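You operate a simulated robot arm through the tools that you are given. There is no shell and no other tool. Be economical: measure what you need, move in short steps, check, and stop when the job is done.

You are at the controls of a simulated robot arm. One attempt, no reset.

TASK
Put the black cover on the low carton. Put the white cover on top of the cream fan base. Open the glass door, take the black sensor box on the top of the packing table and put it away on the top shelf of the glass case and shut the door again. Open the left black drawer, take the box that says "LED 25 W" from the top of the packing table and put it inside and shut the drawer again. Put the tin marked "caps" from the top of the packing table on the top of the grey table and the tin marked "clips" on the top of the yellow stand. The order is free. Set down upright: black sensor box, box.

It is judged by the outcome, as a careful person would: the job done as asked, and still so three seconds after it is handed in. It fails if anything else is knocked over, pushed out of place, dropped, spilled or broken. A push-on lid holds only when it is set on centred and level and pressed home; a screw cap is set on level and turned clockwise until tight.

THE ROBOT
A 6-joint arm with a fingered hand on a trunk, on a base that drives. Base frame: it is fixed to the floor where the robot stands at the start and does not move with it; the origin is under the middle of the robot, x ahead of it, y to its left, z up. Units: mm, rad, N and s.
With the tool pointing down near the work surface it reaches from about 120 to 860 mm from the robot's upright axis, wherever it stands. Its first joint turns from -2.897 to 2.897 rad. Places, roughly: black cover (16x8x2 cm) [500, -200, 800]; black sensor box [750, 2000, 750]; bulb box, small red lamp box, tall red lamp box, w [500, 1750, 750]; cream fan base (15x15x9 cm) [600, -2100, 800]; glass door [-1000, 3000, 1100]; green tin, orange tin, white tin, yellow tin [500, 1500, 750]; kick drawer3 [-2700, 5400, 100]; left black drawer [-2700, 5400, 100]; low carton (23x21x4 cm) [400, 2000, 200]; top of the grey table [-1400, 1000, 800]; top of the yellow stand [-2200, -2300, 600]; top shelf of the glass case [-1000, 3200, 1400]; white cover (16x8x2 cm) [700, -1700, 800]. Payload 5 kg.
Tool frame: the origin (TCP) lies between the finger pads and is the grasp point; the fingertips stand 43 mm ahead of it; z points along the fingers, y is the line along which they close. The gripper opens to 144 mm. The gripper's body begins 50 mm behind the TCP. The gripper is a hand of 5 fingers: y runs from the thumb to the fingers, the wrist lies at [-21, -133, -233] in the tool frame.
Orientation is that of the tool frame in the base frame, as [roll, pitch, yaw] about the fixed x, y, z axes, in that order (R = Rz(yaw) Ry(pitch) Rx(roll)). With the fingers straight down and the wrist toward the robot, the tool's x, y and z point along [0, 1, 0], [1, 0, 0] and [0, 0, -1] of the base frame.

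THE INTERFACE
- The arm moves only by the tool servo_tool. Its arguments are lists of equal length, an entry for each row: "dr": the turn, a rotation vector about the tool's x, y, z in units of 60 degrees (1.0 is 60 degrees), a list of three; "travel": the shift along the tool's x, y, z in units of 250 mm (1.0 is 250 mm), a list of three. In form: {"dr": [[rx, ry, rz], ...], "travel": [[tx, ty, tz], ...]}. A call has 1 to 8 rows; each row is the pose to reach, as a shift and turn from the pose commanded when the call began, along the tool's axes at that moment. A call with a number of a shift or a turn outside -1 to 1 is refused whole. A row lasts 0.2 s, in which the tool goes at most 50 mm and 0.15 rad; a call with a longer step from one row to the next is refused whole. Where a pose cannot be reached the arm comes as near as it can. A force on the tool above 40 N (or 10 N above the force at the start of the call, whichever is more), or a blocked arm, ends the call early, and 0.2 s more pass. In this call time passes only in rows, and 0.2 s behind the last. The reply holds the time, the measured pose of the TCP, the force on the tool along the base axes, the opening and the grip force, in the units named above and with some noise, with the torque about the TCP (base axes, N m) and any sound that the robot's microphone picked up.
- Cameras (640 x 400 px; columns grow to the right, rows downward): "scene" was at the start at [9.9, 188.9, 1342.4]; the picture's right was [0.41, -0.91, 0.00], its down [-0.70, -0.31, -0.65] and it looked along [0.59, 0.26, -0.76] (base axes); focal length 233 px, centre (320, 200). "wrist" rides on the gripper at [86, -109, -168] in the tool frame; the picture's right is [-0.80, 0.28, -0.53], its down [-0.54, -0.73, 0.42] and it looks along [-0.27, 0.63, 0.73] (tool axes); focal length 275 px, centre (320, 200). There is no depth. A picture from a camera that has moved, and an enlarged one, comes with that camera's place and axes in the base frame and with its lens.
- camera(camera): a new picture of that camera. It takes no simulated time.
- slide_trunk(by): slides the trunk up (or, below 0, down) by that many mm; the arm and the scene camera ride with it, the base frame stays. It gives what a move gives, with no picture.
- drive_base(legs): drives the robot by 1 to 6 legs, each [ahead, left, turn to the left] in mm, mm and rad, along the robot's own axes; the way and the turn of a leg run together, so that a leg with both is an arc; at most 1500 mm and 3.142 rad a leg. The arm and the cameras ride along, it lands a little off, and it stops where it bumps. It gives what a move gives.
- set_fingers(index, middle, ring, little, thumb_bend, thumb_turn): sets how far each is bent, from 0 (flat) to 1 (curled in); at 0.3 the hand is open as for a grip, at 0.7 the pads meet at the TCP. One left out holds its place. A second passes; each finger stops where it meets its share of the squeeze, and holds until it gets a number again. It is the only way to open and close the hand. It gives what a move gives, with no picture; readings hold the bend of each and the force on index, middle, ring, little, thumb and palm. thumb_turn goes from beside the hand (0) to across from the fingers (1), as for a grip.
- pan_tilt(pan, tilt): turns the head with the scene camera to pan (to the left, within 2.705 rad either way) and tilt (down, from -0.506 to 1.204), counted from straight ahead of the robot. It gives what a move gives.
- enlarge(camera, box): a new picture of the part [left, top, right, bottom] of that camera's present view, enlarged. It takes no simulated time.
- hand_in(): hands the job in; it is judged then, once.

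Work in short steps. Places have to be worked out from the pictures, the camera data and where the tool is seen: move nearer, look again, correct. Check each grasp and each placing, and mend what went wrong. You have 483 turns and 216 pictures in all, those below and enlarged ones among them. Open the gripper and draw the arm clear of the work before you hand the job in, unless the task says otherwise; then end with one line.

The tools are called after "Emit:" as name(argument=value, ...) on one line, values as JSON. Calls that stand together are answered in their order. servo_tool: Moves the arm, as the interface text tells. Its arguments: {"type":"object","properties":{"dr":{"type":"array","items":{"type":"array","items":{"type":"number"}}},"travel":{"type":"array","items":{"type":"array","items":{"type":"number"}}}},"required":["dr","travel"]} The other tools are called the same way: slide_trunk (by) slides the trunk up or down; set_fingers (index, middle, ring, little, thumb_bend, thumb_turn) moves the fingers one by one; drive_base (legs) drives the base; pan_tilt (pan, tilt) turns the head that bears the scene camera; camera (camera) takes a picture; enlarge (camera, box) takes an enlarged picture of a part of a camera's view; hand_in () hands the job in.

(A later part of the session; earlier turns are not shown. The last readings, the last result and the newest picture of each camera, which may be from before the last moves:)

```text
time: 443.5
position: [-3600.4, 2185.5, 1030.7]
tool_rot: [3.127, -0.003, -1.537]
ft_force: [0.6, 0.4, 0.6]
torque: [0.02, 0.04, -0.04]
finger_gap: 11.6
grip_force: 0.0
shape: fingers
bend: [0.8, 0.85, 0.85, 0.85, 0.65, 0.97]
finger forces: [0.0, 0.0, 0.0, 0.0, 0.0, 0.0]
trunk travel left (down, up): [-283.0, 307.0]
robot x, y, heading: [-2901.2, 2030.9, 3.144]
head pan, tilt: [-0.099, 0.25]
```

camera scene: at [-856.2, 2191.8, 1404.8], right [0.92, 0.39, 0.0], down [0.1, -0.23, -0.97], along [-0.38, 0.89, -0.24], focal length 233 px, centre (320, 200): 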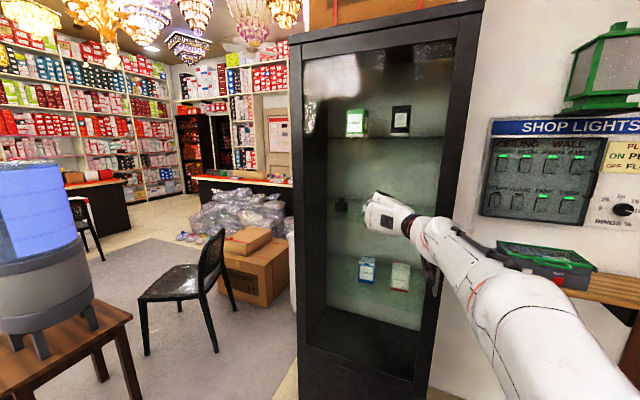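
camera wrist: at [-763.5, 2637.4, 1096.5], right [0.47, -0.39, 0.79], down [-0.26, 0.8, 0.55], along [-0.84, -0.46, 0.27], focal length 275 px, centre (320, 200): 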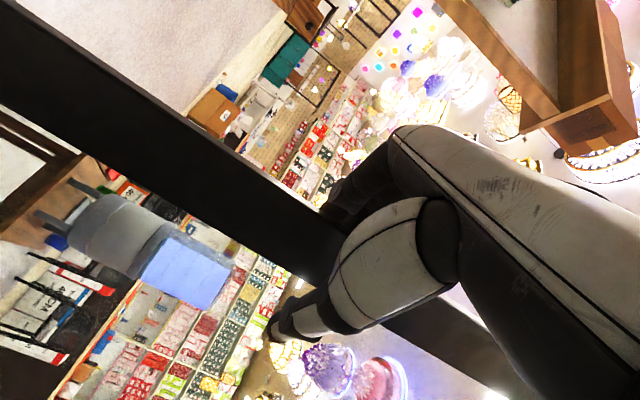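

Emit:
drive_base(legs=[[300, 0, 0], [0, 0, -1.571]])

Emit:
pan_tilt(pan=0.0, tilt=0.3)

Emit:
camera(camera="scene")

```text
time: 449.3
position: [-3061.6, 2732.9, 1030.3]
tool_rot: [3.128, -0.004, -3.086]
ft_force: [-0.6, 0.5, 0.0]
torque: [0.01, -0.03, -0.02]
finger_gap: 11.5
grip_force: 0.1
shape: fingers
bend: [0.8, 0.85, 0.85, 0.85, 0.65, 0.97]
finger forces: [0.0, 0.0, 0.0, 0.0, 0.0, 0.0]
trunk travel left (down, up): [-283.0, 307.0]
robot x, y, heading: [-3202.6, 2027.5, 1.591]
head pan, tilt: [-0.099, 0.25]
```

```text
time: 450.0
position: [-3061.9, 2734.1, 1030.6]
tool_rot: [3.128, -0.003, -3.086]
ft_force: [-1.5, -0.1, -0.1]
torque: [0.0, -0.01, -0.02]
finger_gap: 11.5
grip_force: 0.1
shape: fingers
bend: [0.8, 0.85, 0.85, 0.85, 0.65, 0.97]
finger forces: [0.0, 0.1, 0.1, 0.0, 0.0, 0.0]
trunk travel left (down, up): [-283.0, 307.0]
robot x, y, heading: [-3201.4, 2029.0, 1.593]
head pan, tilt: [0.0, 0.3]
```

```text
29 pictures are left
camera scene: at [-3359.5, 2062.4, 1400.2], right [1.0, 0.02, 0.0], down [0.01, -0.3, -0.96], along [-0.02, 0.96, -0.3], focal length 233 px, centre (320, 200)
```

scene: 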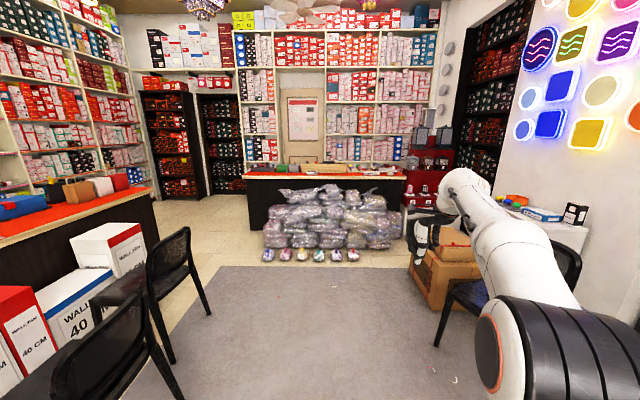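

Emit:
enlarge(camera="scene", box=[230, 130, 450, 270])

```text
2.86 times, centred on (340, 200) of scene
camera zoom: at [-3359.5, 2062.4, 1400.2], right [1.0, 0.02, 0.0], down [0.01, -0.3, -0.96], along [-0.02, 0.96, -0.3], focal length 666 px, centre (263, 200)
```

zoom: 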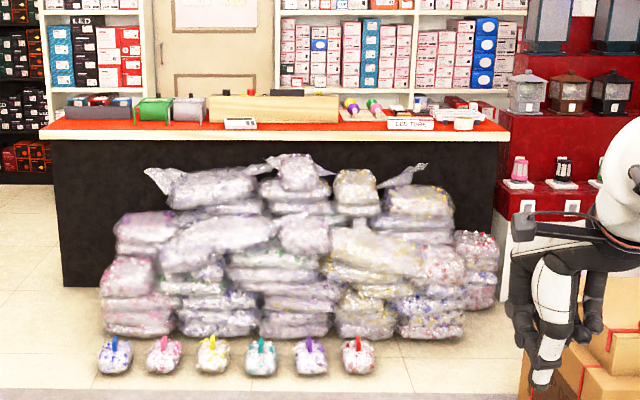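

Counter front is plain and blocked by bags, so the kick drawers must be on its back side. I'll drive around the left end of the counter in cautious legs.

Emit:
drive_base(legs=[[838, 131, 0], [838, 131, 0], [298, 794, 0], [124, 197, 0]])

Emit:
camera(camera="scene")

```text
time: 464.1
position: [-4387.4, 4788.3, 1030.6]
tool_rot: [3.129, -0.003, -3.08]
ft_force: [-1.1, 0.3, 0.7]
torque: [-0.02, -0.01, 0.0]
finger_gap: 11.4
grip_force: 0.0
shape: fingers
bend: [0.8, 0.85, 0.85, 0.85, 0.65, 0.97]
finger forces: [0.0, 0.0, 0.0, 0.0, 0.0, 0.0]
trunk travel left (down, up): [-283.0, 307.0]
robot x, y, heading: [-4521.8, 4084.2, 1.597]
head pan, tilt: [0.0, 0.3]
```

```text
27 pictures are left
camera scene: at [-4680.4, 4115.0, 1400.2], right [1.0, 0.03, 0.0], down [0.01, -0.3, -0.96], along [-0.03, 0.95, -0.3], focal length 233 px, centre (320, 200)
```

scene: 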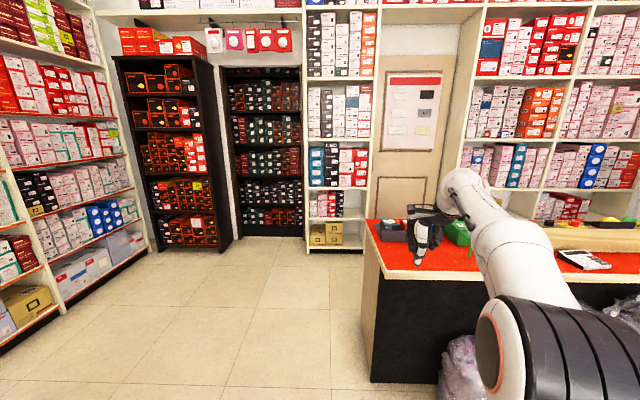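

Aisle behind the counter is ~1 m wide (counter back y≈5550, shelves y≈6550). Driving around, facing east along the aisle, then looking at the counter's back.

Emit:
drive_base(legs=[[926, 354, 0], [0, 0, -1.597], [0, 1080, 0], [1000, 0, 0]])

Emit:
pan_tilt(pan=-0.5, tilt=0.55)

Emit:
camera(camera="scene")

```text
time: 483.0
position: [-3200.4, 5908.7, 1031.1]
tool_rot: [3.128, -0.003, 1.597]
ft_force: [0.6, -0.3, 0.1]
torque: [0.04, 0.01, -0.01]
finger_gap: 11.5
grip_force: 0.1
shape: fingers
bend: [0.8, 0.85, 0.85, 0.85, 0.65, 0.97]
finger forces: [0.1, 0.0, 0.0, 0.0, 0.0, 0.0]
trunk travel left (down, up): [-283.0, 307.0]
robot x, y, heading: [-3900.1, 6064.8, -0.007]
head pan, tilt: [0.0, 0.3]
```

```text
time: 483.9
position: [-3201.5, 5905.5, 1029.5]
tool_rot: [3.127, -0.005, 1.597]
ft_force: [0.0, 0.4, -0.1]
torque: [0.01, -0.03, -0.01]
finger_gap: 11.5
grip_force: 0.0
shape: fingers
bend: [0.8, 0.85, 0.85, 0.85, 0.65, 0.97]
finger forces: [0.0, 0.1, 0.0, 0.0, 0.0, 0.1]
trunk travel left (down, up): [-283.0, 307.0]
robot x, y, heading: [-3900.7, 6065.2, -0.002]
head pan, tilt: [-0.499, 0.55]
```

```text
26 pictures are left
camera scene: at [-3881.1, 6181.7, 1377.2], right [-0.49, -0.87, 0.0], down [-0.46, 0.25, -0.85], along [0.75, -0.41, -0.52], focal length 233 px, centre (320, 200)
```

scene: 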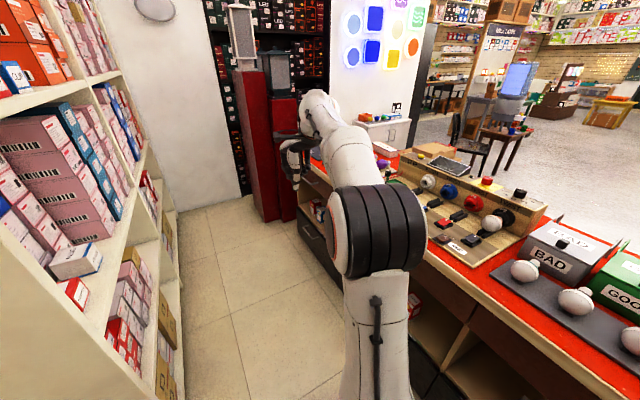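

I can see a black kick drawer at about (-2644,5507,100). Moving closer for a detailed look.

Emit:
drive_base(legs=[[550, 80, 0]])

Emit:
pan_tilt(pan=-0.55, tilt=0.85)

Emit:
camera(camera="scene")

```text
time: 487.1
position: [-2651.0, 5982.7, 1029.8]
tool_rot: [3.128, -0.002, 1.597]
ft_force: [0.3, 0.1, 0.2]
torque: [-0.03, -0.01, -0.02]
finger_gap: 11.5
grip_force: 0.1
shape: fingers
bend: [0.8, 0.85, 0.85, 0.85, 0.65, 0.97]
finger forces: [0.1, 0.1, 0.0, 0.0, 0.0, 0.0]
trunk travel left (down, up): [-283.0, 307.0]
robot x, y, heading: [-3348.5, 6142.2, -0.007]
head pan, tilt: [-0.499, 0.55]
```

```text
time: 487.9
position: [-2650.8, 5983.8, 1029.6]
tool_rot: [3.128, -0.003, 1.596]
ft_force: [0.8, -0.8, -0.3]
torque: [0.0, -0.03, -0.01]
finger_gap: 11.3
grip_force: 0.0
shape: fingers
bend: [0.8, 0.85, 0.85, 0.85, 0.65, 0.97]
finger forces: [0.0, 0.0, 0.1, 0.0, 0.1, 0.1]
trunk travel left (down, up): [-283.0, 307.0]
robot x, y, heading: [-3347.6, 6143.5, -0.005]
head pan, tilt: [-0.55, 0.85]
```

```text
25 pictures are left
camera scene: at [-3342.4, 6259.2, 1351.9], right [-0.53, -0.85, 0.0], down [-0.64, 0.4, -0.66], along [0.56, -0.35, -0.75], focal length 233 px, centre (320, 200)
```

scene: 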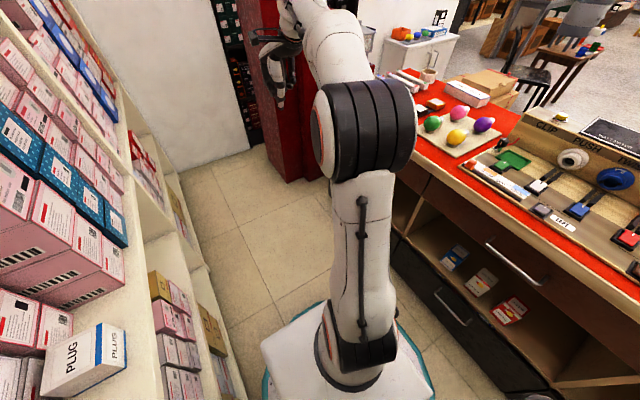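

The target ("left", east one) is at x≈-2650. I'll raise the hand, turn to face the counter, and position on its east side (R≈(-2300,6190)).

Emit:
slide_trunk(by=110)

Emit:
drive_base(legs=[[0, 0, -1.566], [0, 1030, 0]])

Emit:
pan_tilt(pan=-0.2, tilt=1.0)

Emit:
camera(camera="scene")

```text
time: 489.4
position: [-2650.1, 5983.0, 1140.0]
tool_rot: [3.128, -0.005, 1.597]
ft_force: [0.2, 0.5, 0.3]
torque: [-0.02, 0.01, -0.01]
finger_gap: 11.6
grip_force: 0.0
shape: fingers
bend: [0.8, 0.85, 0.85, 0.85, 0.65, 0.97]
finger forces: [0.0, 0.0, 0.0, 0.1, 0.1, 0.0]
trunk travel left (down, up): [-393.0, 197.0]
robot x, y, heading: [-3347.1, 6142.0, -0.003]
head pan, tilt: [-0.55, 0.85]
```

```text
time: 498.5
position: [-2462.3, 5445.3, 1140.0]
tool_rot: [3.127, -0.003, 0.039]
ft_force: [-0.4, -0.2, 0.2]
torque: [-0.01, 0.0, 0.03]
finger_gap: 11.3
grip_force: 0.0
shape: fingers
bend: [0.8, 0.85, 0.85, 0.85, 0.65, 0.97]
finger forces: [0.0, 0.1, 0.1, 0.1, 0.0, 0.0]
trunk travel left (down, up): [-393.0, 197.0]
robot x, y, heading: [-2312.5, 6145.9, -1.561]
head pan, tilt: [-0.55, 0.85]
```

```text
time: 499.3
position: [-2462.3, 5447.6, 1140.8]
tool_rot: [3.129, -0.004, 0.041]
ft_force: [0.7, 0.3, -0.1]
torque: [-0.03, 0.01, -0.02]
finger_gap: 11.7
grip_force: 0.1
shape: fingers
bend: [0.8, 0.85, 0.85, 0.85, 0.65, 0.97]
finger forces: [0.1, 0.0, 0.1, 0.0, 0.0, 0.0]
trunk travel left (down, up): [-393.0, 197.0]
robot x, y, heading: [-2311.1, 6148.6, -1.562]
head pan, tilt: [-0.201, 1.0]
```

```text
24 pictures are left
camera scene: at [-2170.5, 6140.8, 1450.7], right [-0.98, 0.19, 0.0], down [0.16, 0.83, -0.54], along [-0.1, -0.53, -0.84], focal length 233 px, centre (320, 200)
```

scene: 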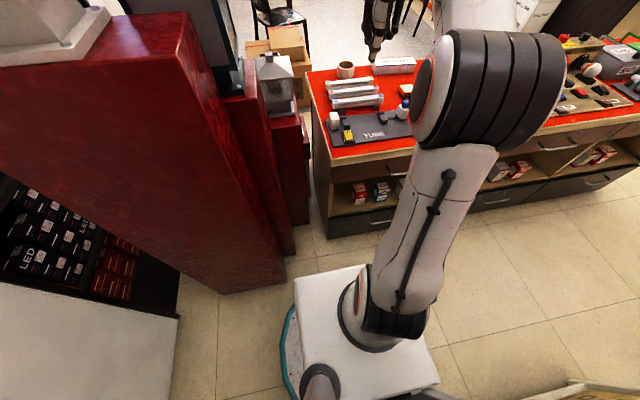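

Emit:
enlarge(camera="scene", box=[310, 150, 450, 250])

```text
4.00 times, centred on (380, 200) of scene
camera zoom: at [-2170.5, 6140.8, 1450.7], right [-0.98, 0.19, 0.0], down [0.16, 0.83, -0.54], along [-0.1, -0.53, -0.84], focal length 932 px, centre (80, 200)
```

zoom: 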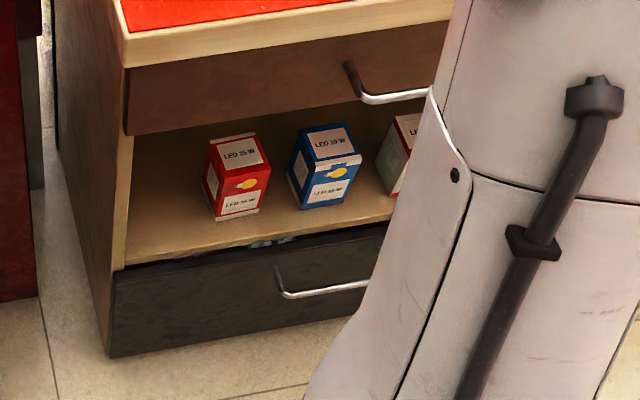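

Handle: horizontal D-bar, left end x≈-2584, centre ≈(-2680,5595), z≈230; drawer front y≈5545. Pre-shaping the hand, retracting over the aisle, then lowering the trunk.

Emit:
set_fingers(index=0.6, middle=0.6, ring=0.6, little=0.6, thumb_bend=0.58)

Emit:
servo_tool(dr=[[0.002, 0, 0.006], [0.004, 0, 0.012], [0.006, 0, 0.018], [0.008, 0, 0.024], [0.01, 0, 0.03], [0.012, 0, 0.038]], travel=[[-0.127, -0.139, 0], [-0.253, -0.277, 0], [-0.38, -0.416, 0], [-0.507, -0.555, 0], [-0.633, -0.693, 0], [-0.76, -0.832, 0]])

```text
time: 500.3
position: [-2462.3, 5446.8, 1139.8]
tool_rot: [3.128, -0.003, 0.04]
ft_force: [0.5, -0.2, 0.0]
torque: [0.04, -0.01, 0.0]
finger_gap: 47.5
grip_force: 0.0
shape: fingers
bend: [0.6, 0.6, 0.6, 0.6, 0.57, 0.97]
finger forces: [0.1, 0.0, 0.0, 0.1, 0.0, 0.0]
trunk travel left (down, up): [-393.0, 197.0]
robot x, y, heading: [-2311.1, 6149.5, -1.568]
head pan, tilt: [-0.201, 1.0]
```

```text
time: 501.7
position: [-2660.5, 5647.6, 1137.1]
tool_rot: [3.139, -0.003, 0.003]
ft_force: [0.2, -0.3, 0.3]
torque: [0.03, 0.01, -0.01]
finger_gap: 47.8
grip_force: 0.0
shape: fingers
bend: [0.6, 0.6, 0.6, 0.6, 0.57, 0.97]
finger forces: [0.0, 0.1, 0.0, 0.0, 0.0, 0.0]
trunk travel left (down, up): [-393.0, 197.0]
robot x, y, heading: [-2310.2, 6150.4, -1.562]
head pan, tilt: [-0.201, 1.0]
```

Emit:
servo_tool(dr=[[0, 0, 0]], travel=[[0, -0.1, 0]])

Emit:
slide_trunk(by=-385)

Emit:
servo_tool(dr=[[0, 0, 0], [0, 0, 0], [0, 0, 0], [0, 0, 0], [0, 0, 0], [0, 0, 0]], travel=[[0, 0, 0.16], [0, 0, 0.32], [0, 0, 0.48], [0, 0, 0.64], [0, 0, 0.8], [0, 0, 0.96]])

Emit:
camera(camera="wrist")

```text
time: 502.1
position: [-2660.5, 5671.6, 1138.3]
tool_rot: [3.139, -0.003, 0.001]
ft_force: [0.5, -0.4, -0.4]
torque: [0.05, 0.03, 0.02]
finger_gap: 47.6
grip_force: 0.1
shape: fingers
bend: [0.6, 0.6, 0.6, 0.6, 0.57, 0.97]
finger forces: [0.0, 0.0, 0.1, 0.0, 0.1, 0.0]
trunk travel left (down, up): [-393.0, 197.0]
robot x, y, heading: [-2311.4, 6149.7, -1.561]
head pan, tilt: [-0.201, 1.0]
```

```text
time: 505.9
position: [-2661.8, 5671.7, 752.0]
tool_rot: [3.141, -0.003, 0.002]
ft_force: [-1.1, 0.4, 0.2]
torque: [-0.02, 0.02, -0.01]
finger_gap: 47.9
grip_force: 0.1
shape: fingers
bend: [0.6, 0.6, 0.6, 0.6, 0.57, 0.97]
finger forces: [0.0, 0.0, 0.0, 0.1, 0.0, 0.0]
trunk travel left (down, up): [-8.0, 582.0]
robot x, y, heading: [-2311.2, 6146.2, -1.568]
head pan, tilt: [-0.201, 1.0]
```

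```text
time: 506.4
position: [-2662.7, 5672.9, 698.4]
tool_rot: [3.124, 0.01, -0.005]
ft_force: [6.0, 18.3, 14.4]
torque: [-1.06, 0.28, 0.1]
finger_gap: 47.7
grip_force: 11.3
shape: fingers
bend: [0.6, 0.67, 0.6, 0.6, 0.57, 0.97]
finger forces: [0.0, 23.2, 0.1, 0.0, 0.0, 0.0]
trunk travel left (down, up): [-8.0, 582.0]
robot x, y, heading: [-2313.0, 6149.2, -1.566]
head pan, tilt: [-0.201, 1.0]
stopped in row 2: the force on the tool passed its limit at 58 N (the readings are from after the stop); the commanded pose is now the measured one
```

```text
22 pictures are left
camera wrist: at [-2575.9, 5782.7, 862.7], right [-0.79, -0.27, 0.55], down [-0.54, 0.72, -0.43], along [-0.28, -0.64, -0.72], focal length 275 px, centre (320, 200)
```

wrist: 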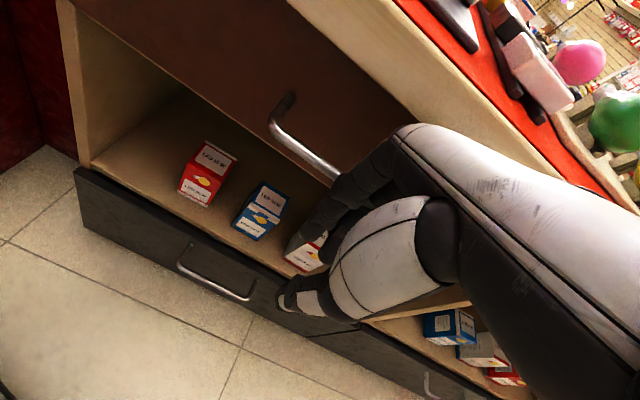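

The middle finger touched the upper drawer's handle. The lower bar is triangulated at x -2568..-2729, y≈5612, z≈277. Backing off up/outward, and moving the base for more reach.

Emit:
servo_tool(dr=[[0.01, 0, 0], [0.016, 0.01, 0]], travel=[[0, -0.02, -0.08], [0, -0.16, -0.1]])

Emit:
drive_base(legs=[[-45, 160, 0]])

Emit:
servo_tool(dr=[[0, 0, 0], [0, 0, 0], [0, 0, 0], [0, 0, 0]], travel=[[-0.15, 0.04, 0.05], [-0.3, 0.08, 0.15], [-0.45, 0.12, 0.25], [-0.58, 0.16, 0.37]])

```text
time: 507.0
position: [-2662.6, 5710.7, 721.3]
tool_rot: [-3.141, -0.005, -0.001]
ft_force: [-0.2, 0.3, -1.7]
torque: [0.02, 0.01, 0.01]
finger_gap: 47.7
grip_force: 0.1
shape: fingers
bend: [0.6, 0.6, 0.6, 0.6, 0.57, 0.97]
finger forces: [0.0, 0.1, 0.0, 0.1, 0.0, 0.0]
trunk travel left (down, up): [-8.0, 582.0]
robot x, y, heading: [-2306.7, 6145.9, -1.569]
head pan, tilt: [-0.201, 1.0]
```

```text
time: 508.5
position: [-2510.2, 5743.0, 719.5]
tool_rot: [-3.141, -0.006, 0.004]
ft_force: [-0.5, -0.5, 0.5]
torque: [0.01, 0.02, 0.02]
finger_gap: 48.1
grip_force: 0.1
shape: fingers
bend: [0.6, 0.6, 0.6, 0.6, 0.57, 0.97]
finger forces: [0.1, 0.0, 0.0, 0.1, 0.0, 0.1]
trunk travel left (down, up): [-8.0, 582.0]
robot x, y, heading: [-2163.0, 6185.3, -1.554]
head pan, tilt: [-0.201, 1.0]
stopped in leg 1: the robot was blocked; the commanded pose is now the measured one
```

```text
time: 509.5
position: [-2655.0, 5701.1, 627.2]
tool_rot: [3.141, -0.002, 0.007]
ft_force: [0.3, 0.2, 1.8]
torque: [-0.05, 0.06, -0.02]
finger_gap: 47.9
grip_force: 0.1
shape: fingers
bend: [0.6, 0.6, 0.6, 0.6, 0.57, 0.98]
finger forces: [0.0, 0.0, 0.0, 0.0, 0.1, 0.0]
trunk travel left (down, up): [-8.0, 582.0]
robot x, y, heading: [-2163.3, 6181.4, -1.552]
head pan, tilt: [-0.201, 1.0]
```

Emit:
servo_tool(dr=[[0, 0, 0], [0, 0, 0], [0, 0, 0], [0, 0, 0], [0, 0, 0]], travel=[[0.01, 0, 0.18], [0.02, 0, 0.36], [0.024, 0, 0.54], [0.024, 0, 0.72], [0.024, 0, 0.88]])

Emit:
camera(camera="wrist")

```text
time: 510.7
position: [-2646.4, 5703.3, 407.5]
tool_rot: [-3.139, -0.003, 0.007]
ft_force: [-0.4, 1.0, 2.1]
torque: [0.03, 0.03, 0.0]
finger_gap: 48.0
grip_force: 0.2
shape: fingers
bend: [0.6, 0.6, 0.6, 0.6, 0.57, 0.98]
finger forces: [0.1, 0.1, 0.0, 0.0, 0.1, 0.0]
trunk travel left (down, up): [-8.0, 582.0]
robot x, y, heading: [-2160.1, 6183.1, -1.552]
head pan, tilt: [-0.201, 1.0]
```

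```text
21 pictures are left
camera wrist: at [-2563.2, 5810.7, 573.8], right [-0.8, -0.29, 0.53], down [-0.55, 0.72, -0.42], along [-0.26, -0.63, -0.73], focal length 275 px, centre (320, 200)
```

wrist: 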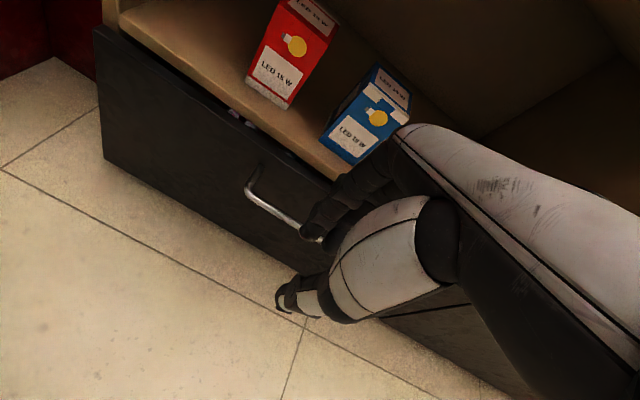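

Bar confirmed at y≈5612, z≈272. Moving forward over it, then lowering so the fingers go behind the bar.

Emit:
servo_tool(dr=[[0, 0, 0], [0, 0, 0], [0, 0, 0], [0, 0, 0]], travel=[[0, 0.14, 0.04], [0, 0.28, 0.06], [0, 0.34, 0.1], [0, 0.35, 0.16]])

Emit:
enlarge(camera="wrist", box=[180, 130, 400, 350])

```text
time: 511.7
position: [-2647.6, 5615.6, 366.3]
tool_rot: [-3.141, -0.005, 0.005]
ft_force: [-0.7, -0.6, 0.6]
torque: [-0.01, 0.02, -0.02]
finger_gap: 47.8
grip_force: 0.0
shape: fingers
bend: [0.6, 0.6, 0.6, 0.6, 0.57, 0.98]
finger forces: [0.0, 0.0, 0.0, 0.0, 0.0, 0.0]
trunk travel left (down, up): [-8.0, 582.0]
robot x, y, heading: [-2165.6, 6181.6, -1.555]
head pan, tilt: [-0.201, 1.0]
```

```text
1.82 times, centred on (290, 240) of wrist
camera zoom: at [-2563.1, 5723.1, 534.8], right [-0.8, -0.29, 0.53], down [-0.55, 0.72, -0.42], along [-0.26, -0.63, -0.73], focal length 500 px, centre (374, 127)
```

zoom: 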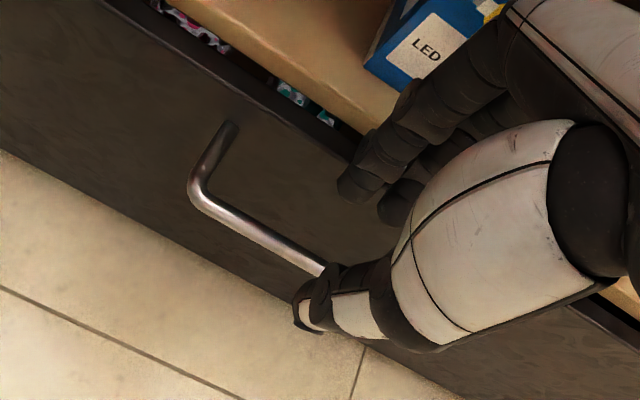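

Bar is at tool y≈5, between thumb and fingers. Lowering to z≈300.

Emit:
servo_tool(dr=[[0, 0, 0], [0, 0, 0], [0, 0, 0]], travel=[[0, 0, 0.12], [0, 0, 0.2], [0, 0, 0.27]])

Emit:
set_fingers(index=0.8, middle=0.8, ring=0.8, little=0.8, thumb_bend=0.75)

```text
time: 512.5
position: [-2648.1, 5616.5, 304.4]
tool_rot: [3.139, 0.001, 0.006]
ft_force: [5.5, 11.7, 25.2]
torque: [-1.4, 0.25, -0.07]
finger_gap: 47.9
grip_force: 17.1
shape: fingers
bend: [0.6, 0.63, 0.6, 0.6, 0.57, 0.98]
finger forces: [0.0, 34.7, 0.0, 0.1, 0.0, 0.0]
trunk travel left (down, up): [-8.0, 582.0]
robot x, y, heading: [-2164.5, 6185.8, -1.553]
head pan, tilt: [-0.201, 1.0]
```

```text
time: 513.5
position: [-2647.7, 5615.5, 303.5]
tool_rot: [3.139, 0.0, 0.005]
ft_force: [0.4, 0.0, 38.5]
torque: [-2.13, 0.37, -0.03]
finger_gap: 0.0
grip_force: 32.7
shape: fingers
bend: [0.73, 0.7, 0.8, 0.8, 0.73, 0.97]
finger forces: [0.0, 55.0, 0.0, 0.0, 10.8, 0.0]
trunk travel left (down, up): [-8.0, 582.0]
robot x, y, heading: [-2164.8, 6183.2, -1.56]
head pan, tilt: [-0.201, 1.0]
```

The middle fingertip is landing on top of the bar: it's nearer y≈5597, z≈242. Reopen, raise, go 20 mm further in, and lower again.

Emit:
servo_tool(dr=[[0, 0, 0], [0, 0, 0]], travel=[[0, 0, -0.12], [0, 0, -0.2]])

Emit:
set_fingers(index=0.6, middle=0.6, ring=0.6, little=0.6, thumb_bend=0.55)

Emit:
servo_tool(dr=[[0, 0, 0], [0, 0, 0], [0, 0, 0], [0, 0, 0]], travel=[[0, 0.088, 0], [0, 0.088, 0.12], [0, 0.088, 0.22], [0, 0.088, 0.3]])

```text
time: 514.1
position: [-2644.2, 5616.6, 347.6]
tool_rot: [-3.138, -0.008, 0.007]
ft_force: [0.4, 0.2, -0.5]
torque: [-0.01, -0.01, -0.01]
finger_gap: 0.2
grip_force: 0.0
shape: fingers
bend: [0.73, 0.71, 0.8, 0.8, 0.73, 0.97]
finger forces: [0.1, 0.1, 0.1, 0.0, 0.0, 0.0]
trunk travel left (down, up): [-8.0, 582.0]
robot x, y, heading: [-2161.9, 6181.6, -1.555]
head pan, tilt: [-0.201, 1.0]
```

```text
time: 515.1
position: [-2645.2, 5615.9, 349.7]
tool_rot: [-3.141, -0.004, 0.006]
ft_force: [0.7, 0.1, -0.2]
torque: [0.04, 0.0, 0.01]
finger_gap: 51.0
grip_force: 0.1
shape: fingers
bend: [0.6, 0.6, 0.6, 0.6, 0.55, 0.97]
finger forces: [0.0, 0.0, 0.0, 0.1, 0.1, 0.0]
trunk travel left (down, up): [-8.0, 582.0]
robot x, y, heading: [-2162.3, 6184.0, -1.556]
head pan, tilt: [-0.201, 1.0]
```

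```text
time: 515.9
position: [-2650.3, 5595.9, 313.2]
tool_rot: [3.137, 0.003, 0.005]
ft_force: [8.7, 20.5, 18.8]
torque: [-1.01, 0.33, 0.15]
finger_gap: 52.0
grip_force: 13.2
shape: fingers
bend: [0.6, 0.7, 0.61, 0.6, 0.55, 0.97]
finger forces: [0.1, 23.2, 3.2, 0.0, 0.8, 0.0]
trunk travel left (down, up): [-8.0, 582.0]
robot x, y, heading: [-2166.4, 6182.1, -1.558]
head pan, tilt: [-0.201, 1.0]
stopped in row 3: the force on the tool passed its limit at 64 N (the readings are from after the stop); the commanded pose is now the measured one
```

Now it hit the drawer-front edge, so the right slot is in between (TCP y≈5607). Raise, shift out 11 mm, and lower again.

Emit:
servo_tool(dr=[[0.005, 0, 0], [0.005, 0, 0]], travel=[[0, 0, -0.12], [0, -0.044, -0.16]])

Emit:
servo_tool(dr=[[0, 0, 0], [0, 0, 0], [0, 0, 0], [0, 0, 0]], travel=[[0, 0, 0.1], [0, 0, 0.18], [0, 0, 0.24], [0, 0, 0.3]])

Emit:
enlarge(camera="wrist", box=[180, 130, 400, 350])

```text
time: 516.5
position: [-2650.2, 5604.4, 350.1]
tool_rot: [-3.138, 0.0, 0.004]
ft_force: [0.7, -0.3, -0.5]
torque: [0.0, 0.0, 0.02]
finger_gap: 51.6
grip_force: 0.0
shape: fingers
bend: [0.6, 0.6, 0.6, 0.6, 0.55, 0.97]
finger forces: [0.0, 0.0, 0.0, 0.1, 0.0, 0.0]
trunk travel left (down, up): [-8.0, 582.0]
robot x, y, heading: [-2160.0, 6180.8, -1.555]
head pan, tilt: [-0.201, 1.0]
```

```text
time: 517.5
position: [-2650.0, 5606.2, 273.0]
tool_rot: [-3.137, -0.003, 0.002]
ft_force: [0.3, 7.2, -2.7]
torque: [0.06, -0.09, -0.14]
finger_gap: 51.7
grip_force: 3.2
shape: fingers
bend: [0.6, 0.62, 0.6, 0.6, 0.55, 0.97]
finger forces: [0.0, 7.3, 0.0, 0.0, 0.1, 0.1]
trunk travel left (down, up): [-8.0, 582.0]
robot x, y, heading: [-2163.4, 6182.6, -1.56]
head pan, tilt: [-0.201, 1.0]
```

```text
1.82 times, centred on (290, 240) of wrist
camera zoom: at [-2565.8, 5713.3, 440.5], right [-0.8, -0.29, 0.53], down [-0.54, 0.73, -0.42], along [-0.26, -0.62, -0.74], focal length 500 px, centre (374, 127)
```

zoom: 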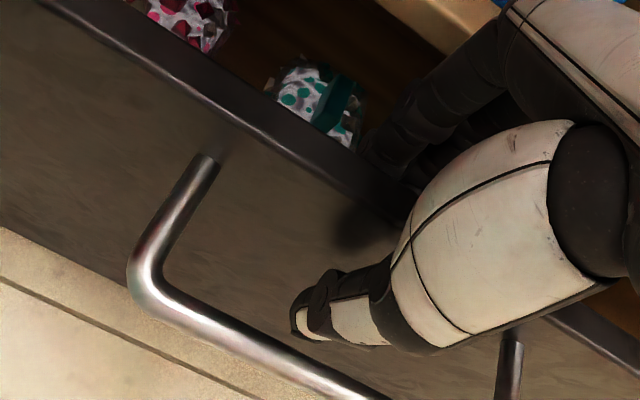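

The fingers are actually behind the drawer-front panel (inside the drawer) with the thumb outside — a good grip on the panel edge. Closing gently and pulling the drawer out.

Emit:
set_fingers(index=0.72, middle=0.72, ring=0.72, little=0.72, thumb_bend=0.7)

Emit:
servo_tool(dr=[[0, 0, 0], [0, 0, 0], [0, 0, 0], [0, 0, 0]], travel=[[0, -0.06, 0], [0, -0.14, 0], [0, -0.22, 0], [0, -0.3, 0]])

Emit:
camera(camera="wrist")

```text
time: 518.5
position: [-2650.5, 5606.4, 274.7]
tool_rot: [-3.138, -0.002, 0.004]
ft_force: [-0.5, -0.5, -2.9]
torque: [0.05, -0.02, 0.26]
finger_gap: 19.9
grip_force: 9.5
shape: fingers
bend: [0.71, 0.71, 0.71, 0.72, 0.64, 0.97]
finger forces: [3.3, 3.7, 3.1, 0.4, 9.6, 0.1]
trunk travel left (down, up): [-8.0, 582.0]
robot x, y, heading: [-2159.3, 6179.2, -1.56]
head pan, tilt: [-0.201, 1.0]
```

```text
time: 519.5
position: [-2650.6, 5682.2, 275.0]
tool_rot: [-3.139, 0.0, 0.003]
ft_force: [1.0, -0.6, -5.2]
torque: [0.07, -0.06, 0.24]
finger_gap: 20.2
grip_force: 10.0
shape: fingers
bend: [0.72, 0.71, 0.71, 0.72, 0.64, 0.97]
finger forces: [3.1, 3.2, 2.8, 0.4, 9.8, 0.0]
trunk travel left (down, up): [-8.0, 582.0]
robot x, y, heading: [-2161.3, 6185.2, -1.557]
head pan, tilt: [-0.201, 1.0]
```

```text
18 pictures are left
camera wrist: at [-2566.2, 5788.6, 442.1], right [-0.8, -0.29, 0.53], down [-0.54, 0.73, -0.42], along [-0.26, -0.63, -0.73], focal length 275 px, centre (320, 200)
```

wrist: 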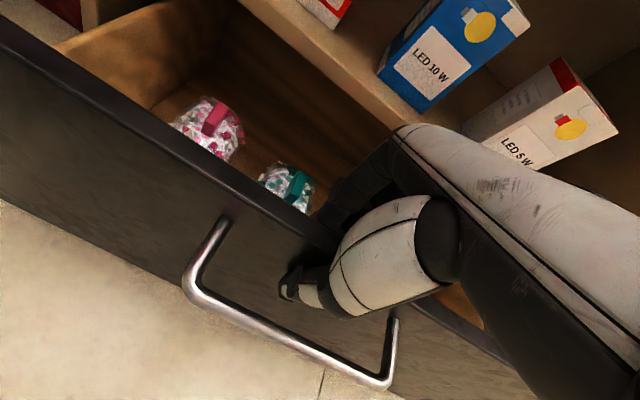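

Drawer slides easily (76 mm so far). Pulling further.

Emit:
servo_tool(dr=[[0, 0, 0], [0, 0, 0], [0, 0, 0], [0, 0, 0]], travel=[[0, -0.12, 0], [0, -0.24, 0], [0, -0.36, 0], [0, -0.44, 0]])

Emit:
servo_tool(dr=[[0, 0, 0], [0, 0, 0], [0, 0, 0]], travel=[[0, -0.1, 0], [0, -0.2, 0], [0, -0.28, 0]])

```text
time: 520.5
position: [-2650.2, 5791.2, 274.9]
tool_rot: [-3.138, -0.002, 0.003]
ft_force: [5.2, 0.6, -6.0]
torque: [0.07, -0.12, 0.21]
finger_gap: 19.8
grip_force: 10.1
shape: fingers
bend: [0.72, 0.71, 0.71, 0.72, 0.64, 0.97]
finger forces: [3.1, 3.1, 2.8, 0.3, 9.9, 0.0]
trunk travel left (down, up): [-8.0, 582.0]
robot x, y, heading: [-2162.8, 6183.6, -1.556]
head pan, tilt: [-0.201, 1.0]
```

```text
time: 521.1
position: [-2650.3, 5827.1, 278.8]
tool_rot: [3.135, 0.004, 0.013]
ft_force: [-3.7, -22.7, -8.0]
torque: [-0.45, -0.2, 0.76]
finger_gap: 19.5
grip_force: 17.8
shape: fingers
bend: [0.71, 0.66, 0.67, 0.71, 0.67, 0.97]
finger forces: [8.4, 6.8, 7.8, 6.3, 5.7, 0.0]
trunk travel left (down, up): [-8.0, 582.0]
robot x, y, heading: [-2166.5, 6181.5, -1.554]
head pan, tilt: [-0.201, 1.0]
stopped in row 3: the force on the tool passed its limit at 49 N (the readings are from after the stop); the commanded pose is now the measured one
```

The drawer is open ~220 mm (at its stop). Releasing and raising the hand.

Emit:
set_fingers(index=0.58, middle=0.58, ring=0.58, little=0.58, thumb_bend=0.5)

Emit:
servo_tool(dr=[[0, 0, 0], [0, 0, 0], [0, 0, 0], [0, 0, 0], [0, 0, 0]], travel=[[0, 0.02, -0.16], [0, 0.02, -0.34], [0, 0.02, -0.52], [0, 0.02, -0.7], [0, 0.02, -0.88]])

Emit:
camera(camera="wrist")

```text
time: 522.1
position: [-2651.2, 5829.4, 279.1]
tool_rot: [3.135, 0.004, 0.013]
ft_force: [1.3, -9.2, 2.4]
torque: [-0.04, -0.06, -0.13]
finger_gap: 55.2
grip_force: 4.7
shape: fingers
bend: [0.57, 0.57, 0.57, 0.57, 0.54, 0.98]
finger forces: [0.0, 0.0, 0.0, 0.0, 9.1, 0.1]
trunk travel left (down, up): [-8.0, 582.0]
robot x, y, heading: [-2163.7, 6182.5, -1.555]
head pan, tilt: [-0.201, 1.0]
```

```text
time: 523.3
position: [-2649.8, 5826.2, 498.2]
tool_rot: [3.139, 0.001, 0.011]
ft_force: [-0.3, -1.2, -0.9]
torque: [0.02, -0.07, 0.0]
finger_gap: 65.5
grip_force: 0.1
shape: fingers
bend: [0.57, 0.57, 0.57, 0.57, 0.5, 0.98]
finger forces: [0.0, 0.0, 0.0, 0.0, 0.0, 0.1]
trunk travel left (down, up): [-8.0, 582.0]
robot x, y, heading: [-2164.4, 6183.0, -1.561]
head pan, tilt: [-0.201, 1.0]
```

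```text
17 pictures are left
camera wrist: at [-2565.5, 5935.3, 664.2], right [-0.79, -0.29, 0.54], down [-0.55, 0.72, -0.43], along [-0.26, -0.63, -0.73], focal length 275 px, centre (320, 200)
```

wrist: 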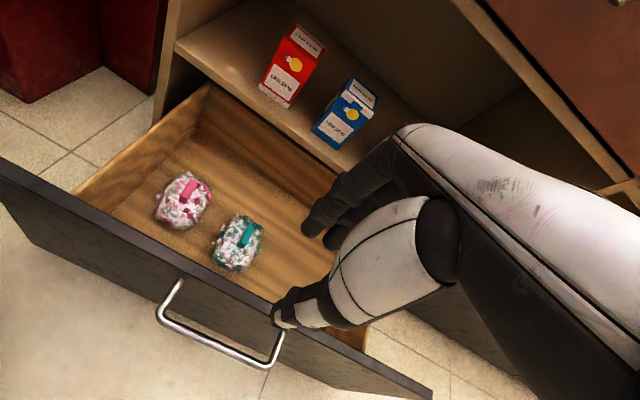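

The drawer is fully open with free room at its west half (x≈-2780). But the open drawer blocks my way out, so I'll push it in ~85 mm, drive west past it, then reopen from that side.

Emit:
servo_tool(dr=[[0, 0, 0], [0, 0, 0], [0, 0, 0], [0, 0, 0], [0, 0, 0]], travel=[[0, -0.01, 0.18], [0, -0.01, 0.36], [0, -0.01, 0.54], [0, -0.01, 0.72], [0, -0.01, 0.84]])

Emit:
servo_tool(dr=[[0, 0, 0], [0, 0, 0], [0, 0, 0], [0, 0, 0]], travel=[[0, 0.12, 0], [0, 0.24, 0], [0, 0.36, 0], [0, 0.44, 0]])

Emit:
servo_tool(dr=[[0, 0, 0], [0, 0, 0], [0, 0, 0], [0, 0, 0], [0, 0, 0], [0, 0, 0]], travel=[[0, -0.06, 0], [0, -0.06, -0.16], [0, -0.06, -0.34], [0, -0.06, -0.52], [0, -0.06, -0.7], [0, -0.06, -0.88]])

Emit:
camera(camera="wrist")

```text
time: 524.5
position: [-2650.1, 5826.5, 288.2]
tool_rot: [3.136, 0.004, 0.012]
ft_force: [0.7, -4.6, -0.3]
torque: [-0.17, 0.0, -0.06]
finger_gap: 59.1
grip_force: 2.1
shape: fingers
bend: [0.57, 0.57, 0.57, 0.57, 0.53, 0.98]
finger forces: [0.0, 0.0, 0.0, 0.0, 4.6, 0.0]
trunk travel left (down, up): [-8.0, 582.0]
robot x, y, heading: [-2165.4, 6180.3, -1.552]
head pan, tilt: [-0.201, 1.0]
```

```text
time: 525.5
position: [-2648.9, 5716.7, 289.1]
tool_rot: [3.136, 0.001, 0.012]
ft_force: [0.9, -0.1, -0.3]
torque: [0.0, -0.02, -0.02]
finger_gap: 65.8
grip_force: 0.1
shape: fingers
bend: [0.57, 0.57, 0.57, 0.57, 0.5, 0.98]
finger forces: [0.1, 0.0, 0.0, 0.0, 0.0, 0.0]
trunk travel left (down, up): [-8.0, 582.0]
robot x, y, heading: [-2163.6, 6180.9, -1.555]
head pan, tilt: [-0.201, 1.0]
```

```text
time: 526.9
position: [-2650.3, 5732.4, 509.9]
tool_rot: [3.139, 0.001, 0.012]
ft_force: [-0.2, -0.8, -1.6]
torque: [0.0, -0.04, 0.02]
finger_gap: 66.2
grip_force: 0.1
shape: fingers
bend: [0.57, 0.57, 0.57, 0.57, 0.5, 0.98]
finger forces: [0.0, 0.0, 0.0, 0.1, 0.0, 0.1]
trunk travel left (down, up): [-8.0, 582.0]
robot x, y, heading: [-2163.7, 6181.8, -1.548]
head pan, tilt: [-0.201, 1.0]
```

```text
16 pictures are left
camera wrist: at [-2566.4, 5841.2, 675.8], right [-0.79, -0.29, 0.54], down [-0.55, 0.72, -0.42], along [-0.26, -0.63, -0.73], focal length 275 px, centre (320, 200)
```

wrist: 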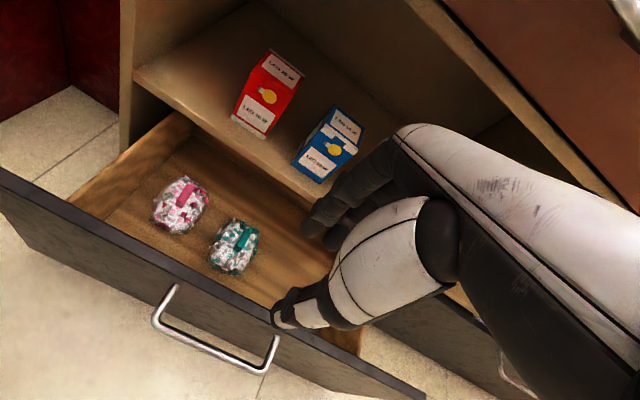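

Drawer is now ~120 mm open. Raising the trunk and driving west past it, then reopening from the west side.

Emit:
slide_trunk(by=470)

Emit:
drive_base(legs=[[-5, -620, 0], [0, -610, 0]])

```text
refused: 470 is not a number from -400 to 400
```

```text
time: 533.4
position: [-3874.8, 5713.2, 509.7]
tool_rot: [3.135, 0.004, 0.017]
ft_force: [-0.7, 0.5, 0.5]
torque: [0.0, -0.01, -0.02]
finger_gap: 66.0
grip_force: 0.0
shape: fingers
bend: [0.57, 0.57, 0.57, 0.57, 0.5, 0.98]
finger forces: [0.0, 0.0, 0.0, 0.0, 0.0, 0.1]
trunk travel left (down, up): [-8.0, 582.0]
robot x, y, heading: [-3392.7, 6165.0, -1.551]
head pan, tilt: [-0.201, 1.0]
```

Passed the drawer. Now raise the trunk in two steps and turn left so the arm points east.

Emit:
slide_trunk(by=400)

Emit:
slide_trunk(by=150)

Emit:
drive_base(legs=[[0, 0, 1.571]])

Emit:
servo_tool(dr=[[0, 0, 0.11], [0, 0, 0.22], [0, 0, 0.33], [0, 0, 0.44], [0, 0, 0.55], [0, 0, 0.64]], travel=[[0, 0.1, 0], [0, 0.2, 0], [0.02, 0.3, 0], [0.04, 0.4, 0], [0.05, 0.5, 0], [0.07, 0.56, 0]])

```text
time: 537.2
position: [-3873.9, 5712.5, 910.2]
tool_rot: [3.136, 0.004, 0.016]
ft_force: [0.3, 0.7, -0.1]
torque: [0.05, 0.0, 0.02]
finger_gap: 66.2
grip_force: 0.1
shape: fingers
bend: [0.57, 0.57, 0.57, 0.57, 0.5, 0.98]
finger forces: [0.0, 0.0, 0.0, 0.0, 0.0, 0.0]
trunk travel left (down, up): [-408.0, 182.0]
robot x, y, heading: [-3391.9, 6161.9, -1.551]
head pan, tilt: [-0.201, 1.0]
```

```text
time: 539.0
position: [-3874.3, 5712.0, 1058.4]
tool_rot: [3.137, 0.004, 0.015]
ft_force: [-0.5, -0.2, 0.0]
torque: [0.02, -0.02, 0.01]
finger_gap: 66.1
grip_force: 0.1
shape: fingers
bend: [0.57, 0.57, 0.57, 0.57, 0.5, 0.98]
finger forces: [0.0, 0.1, 0.0, 0.1, 0.0, 0.1]
trunk travel left (down, up): [-558.0, 32.0]
robot x, y, heading: [-3386.0, 6165.3, -1.549]
head pan, tilt: [-0.201, 1.0]
```

```text
time: 543.2
position: [-2928.8, 5687.7, 1059.7]
tool_rot: [3.135, 0.004, 1.607]
ft_force: [-0.2, 0.8, 0.5]
torque: [-0.02, 0.01, 0.0]
finger_gap: 65.7
grip_force: 0.1
shape: fingers
bend: [0.57, 0.57, 0.57, 0.57, 0.5, 0.98]
finger forces: [0.0, 0.0, 0.0, 0.0, 0.1, 0.0]
trunk travel left (down, up): [-558.0, 32.0]
robot x, y, heading: [-3388.1, 6162.1, 0.043]
head pan, tilt: [-0.201, 1.0]
```

```text
time: 544.6
position: [-2789.3, 5710.0, 1059.8]
tool_rot: [3.134, -0.002, 0.939]
ft_force: [0.0, -0.3, 0.8]
torque: [-0.03, 0.01, 0.01]
finger_gap: 65.9
grip_force: 0.1
shape: fingers
bend: [0.57, 0.57, 0.57, 0.57, 0.5, 0.98]
finger forces: [0.0, 0.1, 0.1, 0.0, 0.1, 0.0]
trunk travel left (down, up): [-558.0, 32.0]
robot x, y, heading: [-3389.5, 6165.4, 0.036]
head pan, tilt: [-0.201, 1.0]
```

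Adjusting over the drawer's west part, making a compact fist, and lowering.

Emit:
set_fingers(index=0.75, middle=0.75, ring=0.75, little=0.75, thumb_bend=0.72)

Emit:
servo_tool(dr=[[0, 0, 0], [0, 0, 0]], travel=[[-0.12, -0.013, 0], [-0.242, -0.026, 0]])

Emit:
slide_trunk(by=-400)

Emit:
slide_trunk(by=-150)

Emit:
camera(camera="wrist")

```text
time: 545.6
position: [-2789.6, 5710.7, 1060.1]
tool_rot: [3.135, -0.004, 0.94]
ft_force: [-0.6, -0.1, 0.3]
torque: [-0.01, -0.01, 0.02]
finger_gap: 2.1
grip_force: 0.0
shape: fingers
bend: [0.74, 0.75, 0.75, 0.75, 0.69, 0.97]
finger forces: [0.0, 0.0, 0.1, 0.1, 0.1, 0.1]
trunk travel left (down, up): [-558.0, 32.0]
robot x, y, heading: [-3390.6, 6164.8, 0.039]
head pan, tilt: [-0.201, 1.0]
```

```text
time: 546.2
position: [-2830.5, 5665.0, 1060.1]
tool_rot: [3.136, 0.0, 0.937]
ft_force: [-0.3, -0.9, 0.1]
torque: [0.02, -0.02, -0.01]
finger_gap: 2.1
grip_force: 0.0
shape: fingers
bend: [0.74, 0.75, 0.75, 0.75, 0.69, 0.97]
finger forces: [0.0, 0.0, 0.0, 0.0, 0.0, 0.0]
trunk travel left (down, up): [-558.0, 32.0]
robot x, y, heading: [-3386.9, 6164.5, 0.038]
head pan, tilt: [-0.201, 1.0]
```

```text
time: 550.1
position: [-2829.5, 5666.2, 659.6]
tool_rot: [3.135, 0.001, 0.936]
ft_force: [0.6, -0.3, 0.3]
torque: [-0.02, -0.01, 0.01]
finger_gap: 1.9
grip_force: 0.1
shape: fingers
bend: [0.74, 0.75, 0.75, 0.75, 0.69, 0.97]
finger forces: [0.1, 0.0, 0.1, 0.1, 0.0, 0.0]
trunk travel left (down, up): [-158.0, 432.0]
robot x, y, heading: [-3389.9, 6166.1, 0.039]
head pan, tilt: [-0.201, 1.0]
```

```text
time: 551.8
position: [-2830.1, 5666.4, 510.5]
tool_rot: [3.135, 0.001, 0.935]
ft_force: [-0.4, 0.5, 0.5]
torque: [0.01, -0.03, 0.0]
finger_gap: 2.3
grip_force: 0.0
shape: fingers
bend: [0.74, 0.75, 0.75, 0.75, 0.69, 0.97]
finger forces: [0.1, 0.1, 0.1, 0.1, 0.0, 0.0]
trunk travel left (down, up): [-8.0, 582.0]
robot x, y, heading: [-3386.1, 6165.1, 0.035]
head pan, tilt: [-0.201, 1.0]
```

```text
15 pictures are left
camera wrist: at [-2868.2, 5798.2, 676.4], right [-0.25, -0.81, 0.54], down [-0.9, -0.01, -0.43], along [0.35, -0.59, -0.73], focal length 275 px, centre (320, 200)
```

wrist: 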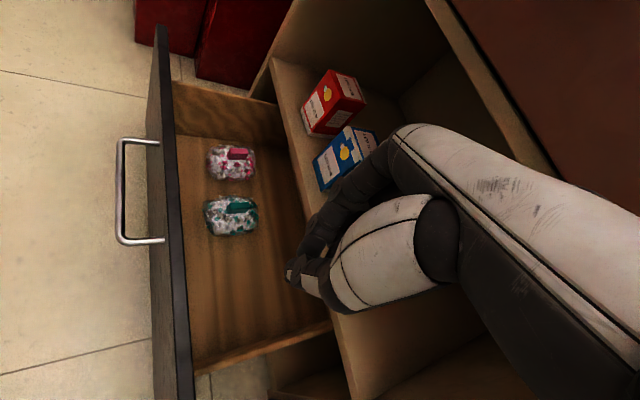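

Clear view: opening is ~170 mm. Lowering the fist inside and pushing the front panel outward (+y) to reopen.

Emit:
servo_tool(dr=[[0, 0, 0], [0, 0, 0], [0, 0, 0], [0, 0, 0], [0, 0, 0]], travel=[[0, 0, 0.16], [0, 0, 0.32], [0, 0, 0.48], [0, 0, 0.64], [0, 0, 0.82]])

Emit:
servo_tool(dr=[[0, 0, 0], [0, 0, 0], [0, 0, 0], [0, 0, 0]], travel=[[0.08, -0.06, 0], [0.16, -0.12, 0], [0.24, -0.177, 0], [0.29, -0.214, 0]])

Emit:
servo_tool(dr=[[0, 0, 0], [0, 0, 0], [0, 0, 0], [0, 0, 0], [0, 0, 0]], travel=[[-0.03, 0.02, -0.1], [-0.04, 0.03, -0.28], [-0.04, 0.03, -0.46], [-0.04, 0.03, -0.64], [-0.04, 0.03, -0.82]])

Emit:
camera(camera="wrist")

```text
time: 553.0
position: [-2828.9, 5665.1, 306.7]
tool_rot: [3.133, 0.001, 0.934]
ft_force: [0.0, -0.1, 2.4]
torque: [0.02, 0.04, 0.05]
finger_gap: 1.8
grip_force: 0.1
shape: fingers
bend: [0.74, 0.75, 0.75, 0.75, 0.69, 0.97]
finger forces: [0.0, 0.1, 0.0, 0.1, 0.0, 0.0]
trunk travel left (down, up): [-8.0, 582.0]
robot x, y, heading: [-3389.4, 6163.3, 0.042]
head pan, tilt: [-0.201, 1.0]
```

```text
time: 554.0
position: [-2829.4, 5755.6, 304.1]
tool_rot: [3.139, 0.0, 0.937]
ft_force: [0.3, -0.2, 0.1]
torque: [0.04, 0.01, -0.01]
finger_gap: 1.8
grip_force: 0.0
shape: fingers
bend: [0.74, 0.75, 0.75, 0.75, 0.7, 0.97]
finger forces: [0.0, 0.0, 0.0, 0.1, 0.1, 0.1]
trunk travel left (down, up): [-8.0, 582.0]
robot x, y, heading: [-3386.1, 6163.5, 0.039]
head pan, tilt: [-0.201, 1.0]
```

```text
time: 555.2
position: [-2831.7, 5744.3, 509.2]
tool_rot: [-3.141, 0.0, 0.935]
ft_force: [0.2, 0.0, -2.0]
torque: [0.02, 0.02, 0.01]
finger_gap: 1.8
grip_force: 0.0
shape: fingers
bend: [0.74, 0.75, 0.75, 0.75, 0.7, 0.97]
finger forces: [0.1, 0.0, 0.0, 0.0, 0.0, 0.1]
trunk travel left (down, up): [-8.0, 582.0]
robot x, y, heading: [-3389.4, 6164.1, 0.039]
head pan, tilt: [-0.201, 1.0]
```

```text
14 pictures are left
camera wrist: at [-2868.8, 5876.2, 675.5], right [-0.25, -0.81, 0.54], down [-0.91, -0.01, -0.42], along [0.35, -0.59, -0.73], focal length 275 px, centre (320, 200)
```

wrist: 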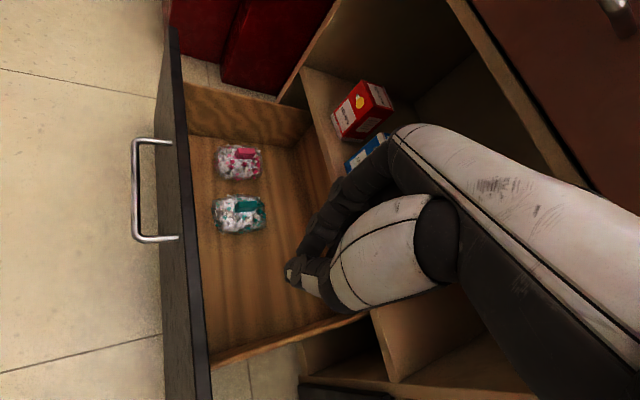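

Drawer is reopened (~230 mm), free space at its west half. Now fetch the LED 25 W box: raise trunk and drive back out.

Emit:
slide_trunk(by=400)

Emit:
slide_trunk(by=150)

Emit:
drive_base(legs=[[-750, 0, -0.02], [-760, 0, -0.019], [0, -1080, 0], [378, -916, 0], [200, -120, 0], [800, -280, 0]])

```text
time: 559.1
position: [-2830.5, 5742.9, 908.8]
tool_rot: [3.136, 0.001, 0.935]
ft_force: [0.1, 0.0, -0.3]
torque: [-0.01, 0.01, 0.03]
finger_gap: 2.2
grip_force: 0.2
shape: fingers
bend: [0.74, 0.75, 0.75, 0.75, 0.7, 0.97]
finger forces: [0.0, 0.0, 0.1, 0.1, 0.0, 0.0]
trunk travel left (down, up): [-408.0, 182.0]
robot x, y, heading: [-3388.9, 6166.7, 0.04]
head pan, tilt: [-0.201, 1.0]
```

```text
time: 560.8
position: [-2830.1, 5742.2, 1060.6]
tool_rot: [3.134, 0.001, 0.937]
ft_force: [0.0, 0.9, 0.1]
torque: [0.0, -0.01, -0.02]
finger_gap: 1.7
grip_force: 0.1
shape: fingers
bend: [0.74, 0.75, 0.75, 0.75, 0.7, 0.97]
finger forces: [0.0, 0.1, 0.1, 0.0, 0.0, 0.0]
trunk travel left (down, up): [-558.0, 32.0]
robot x, y, heading: [-3388.1, 6162.6, 0.043]
head pan, tilt: [-0.201, 1.0]
```

```text
time: 584.0
position: [-2983.3, 3281.5, 1059.6]
tool_rot: [3.135, -0.001, 0.893]
ft_force: [-0.3, 0.6, 0.3]
torque: [-0.03, 0.04, -0.02]
finger_gap: 2.0
grip_force: 0.0
shape: fingers
bend: [0.74, 0.75, 0.75, 0.75, 0.7, 0.97]
finger forces: [0.0, 0.1, 0.0, 0.0, 0.1, 0.0]
trunk travel left (down, up): [-558.0, 32.0]
robot x, y, heading: [-3526.1, 3728.8, -0.002]
head pan, tilt: [-0.201, 1.0]
```

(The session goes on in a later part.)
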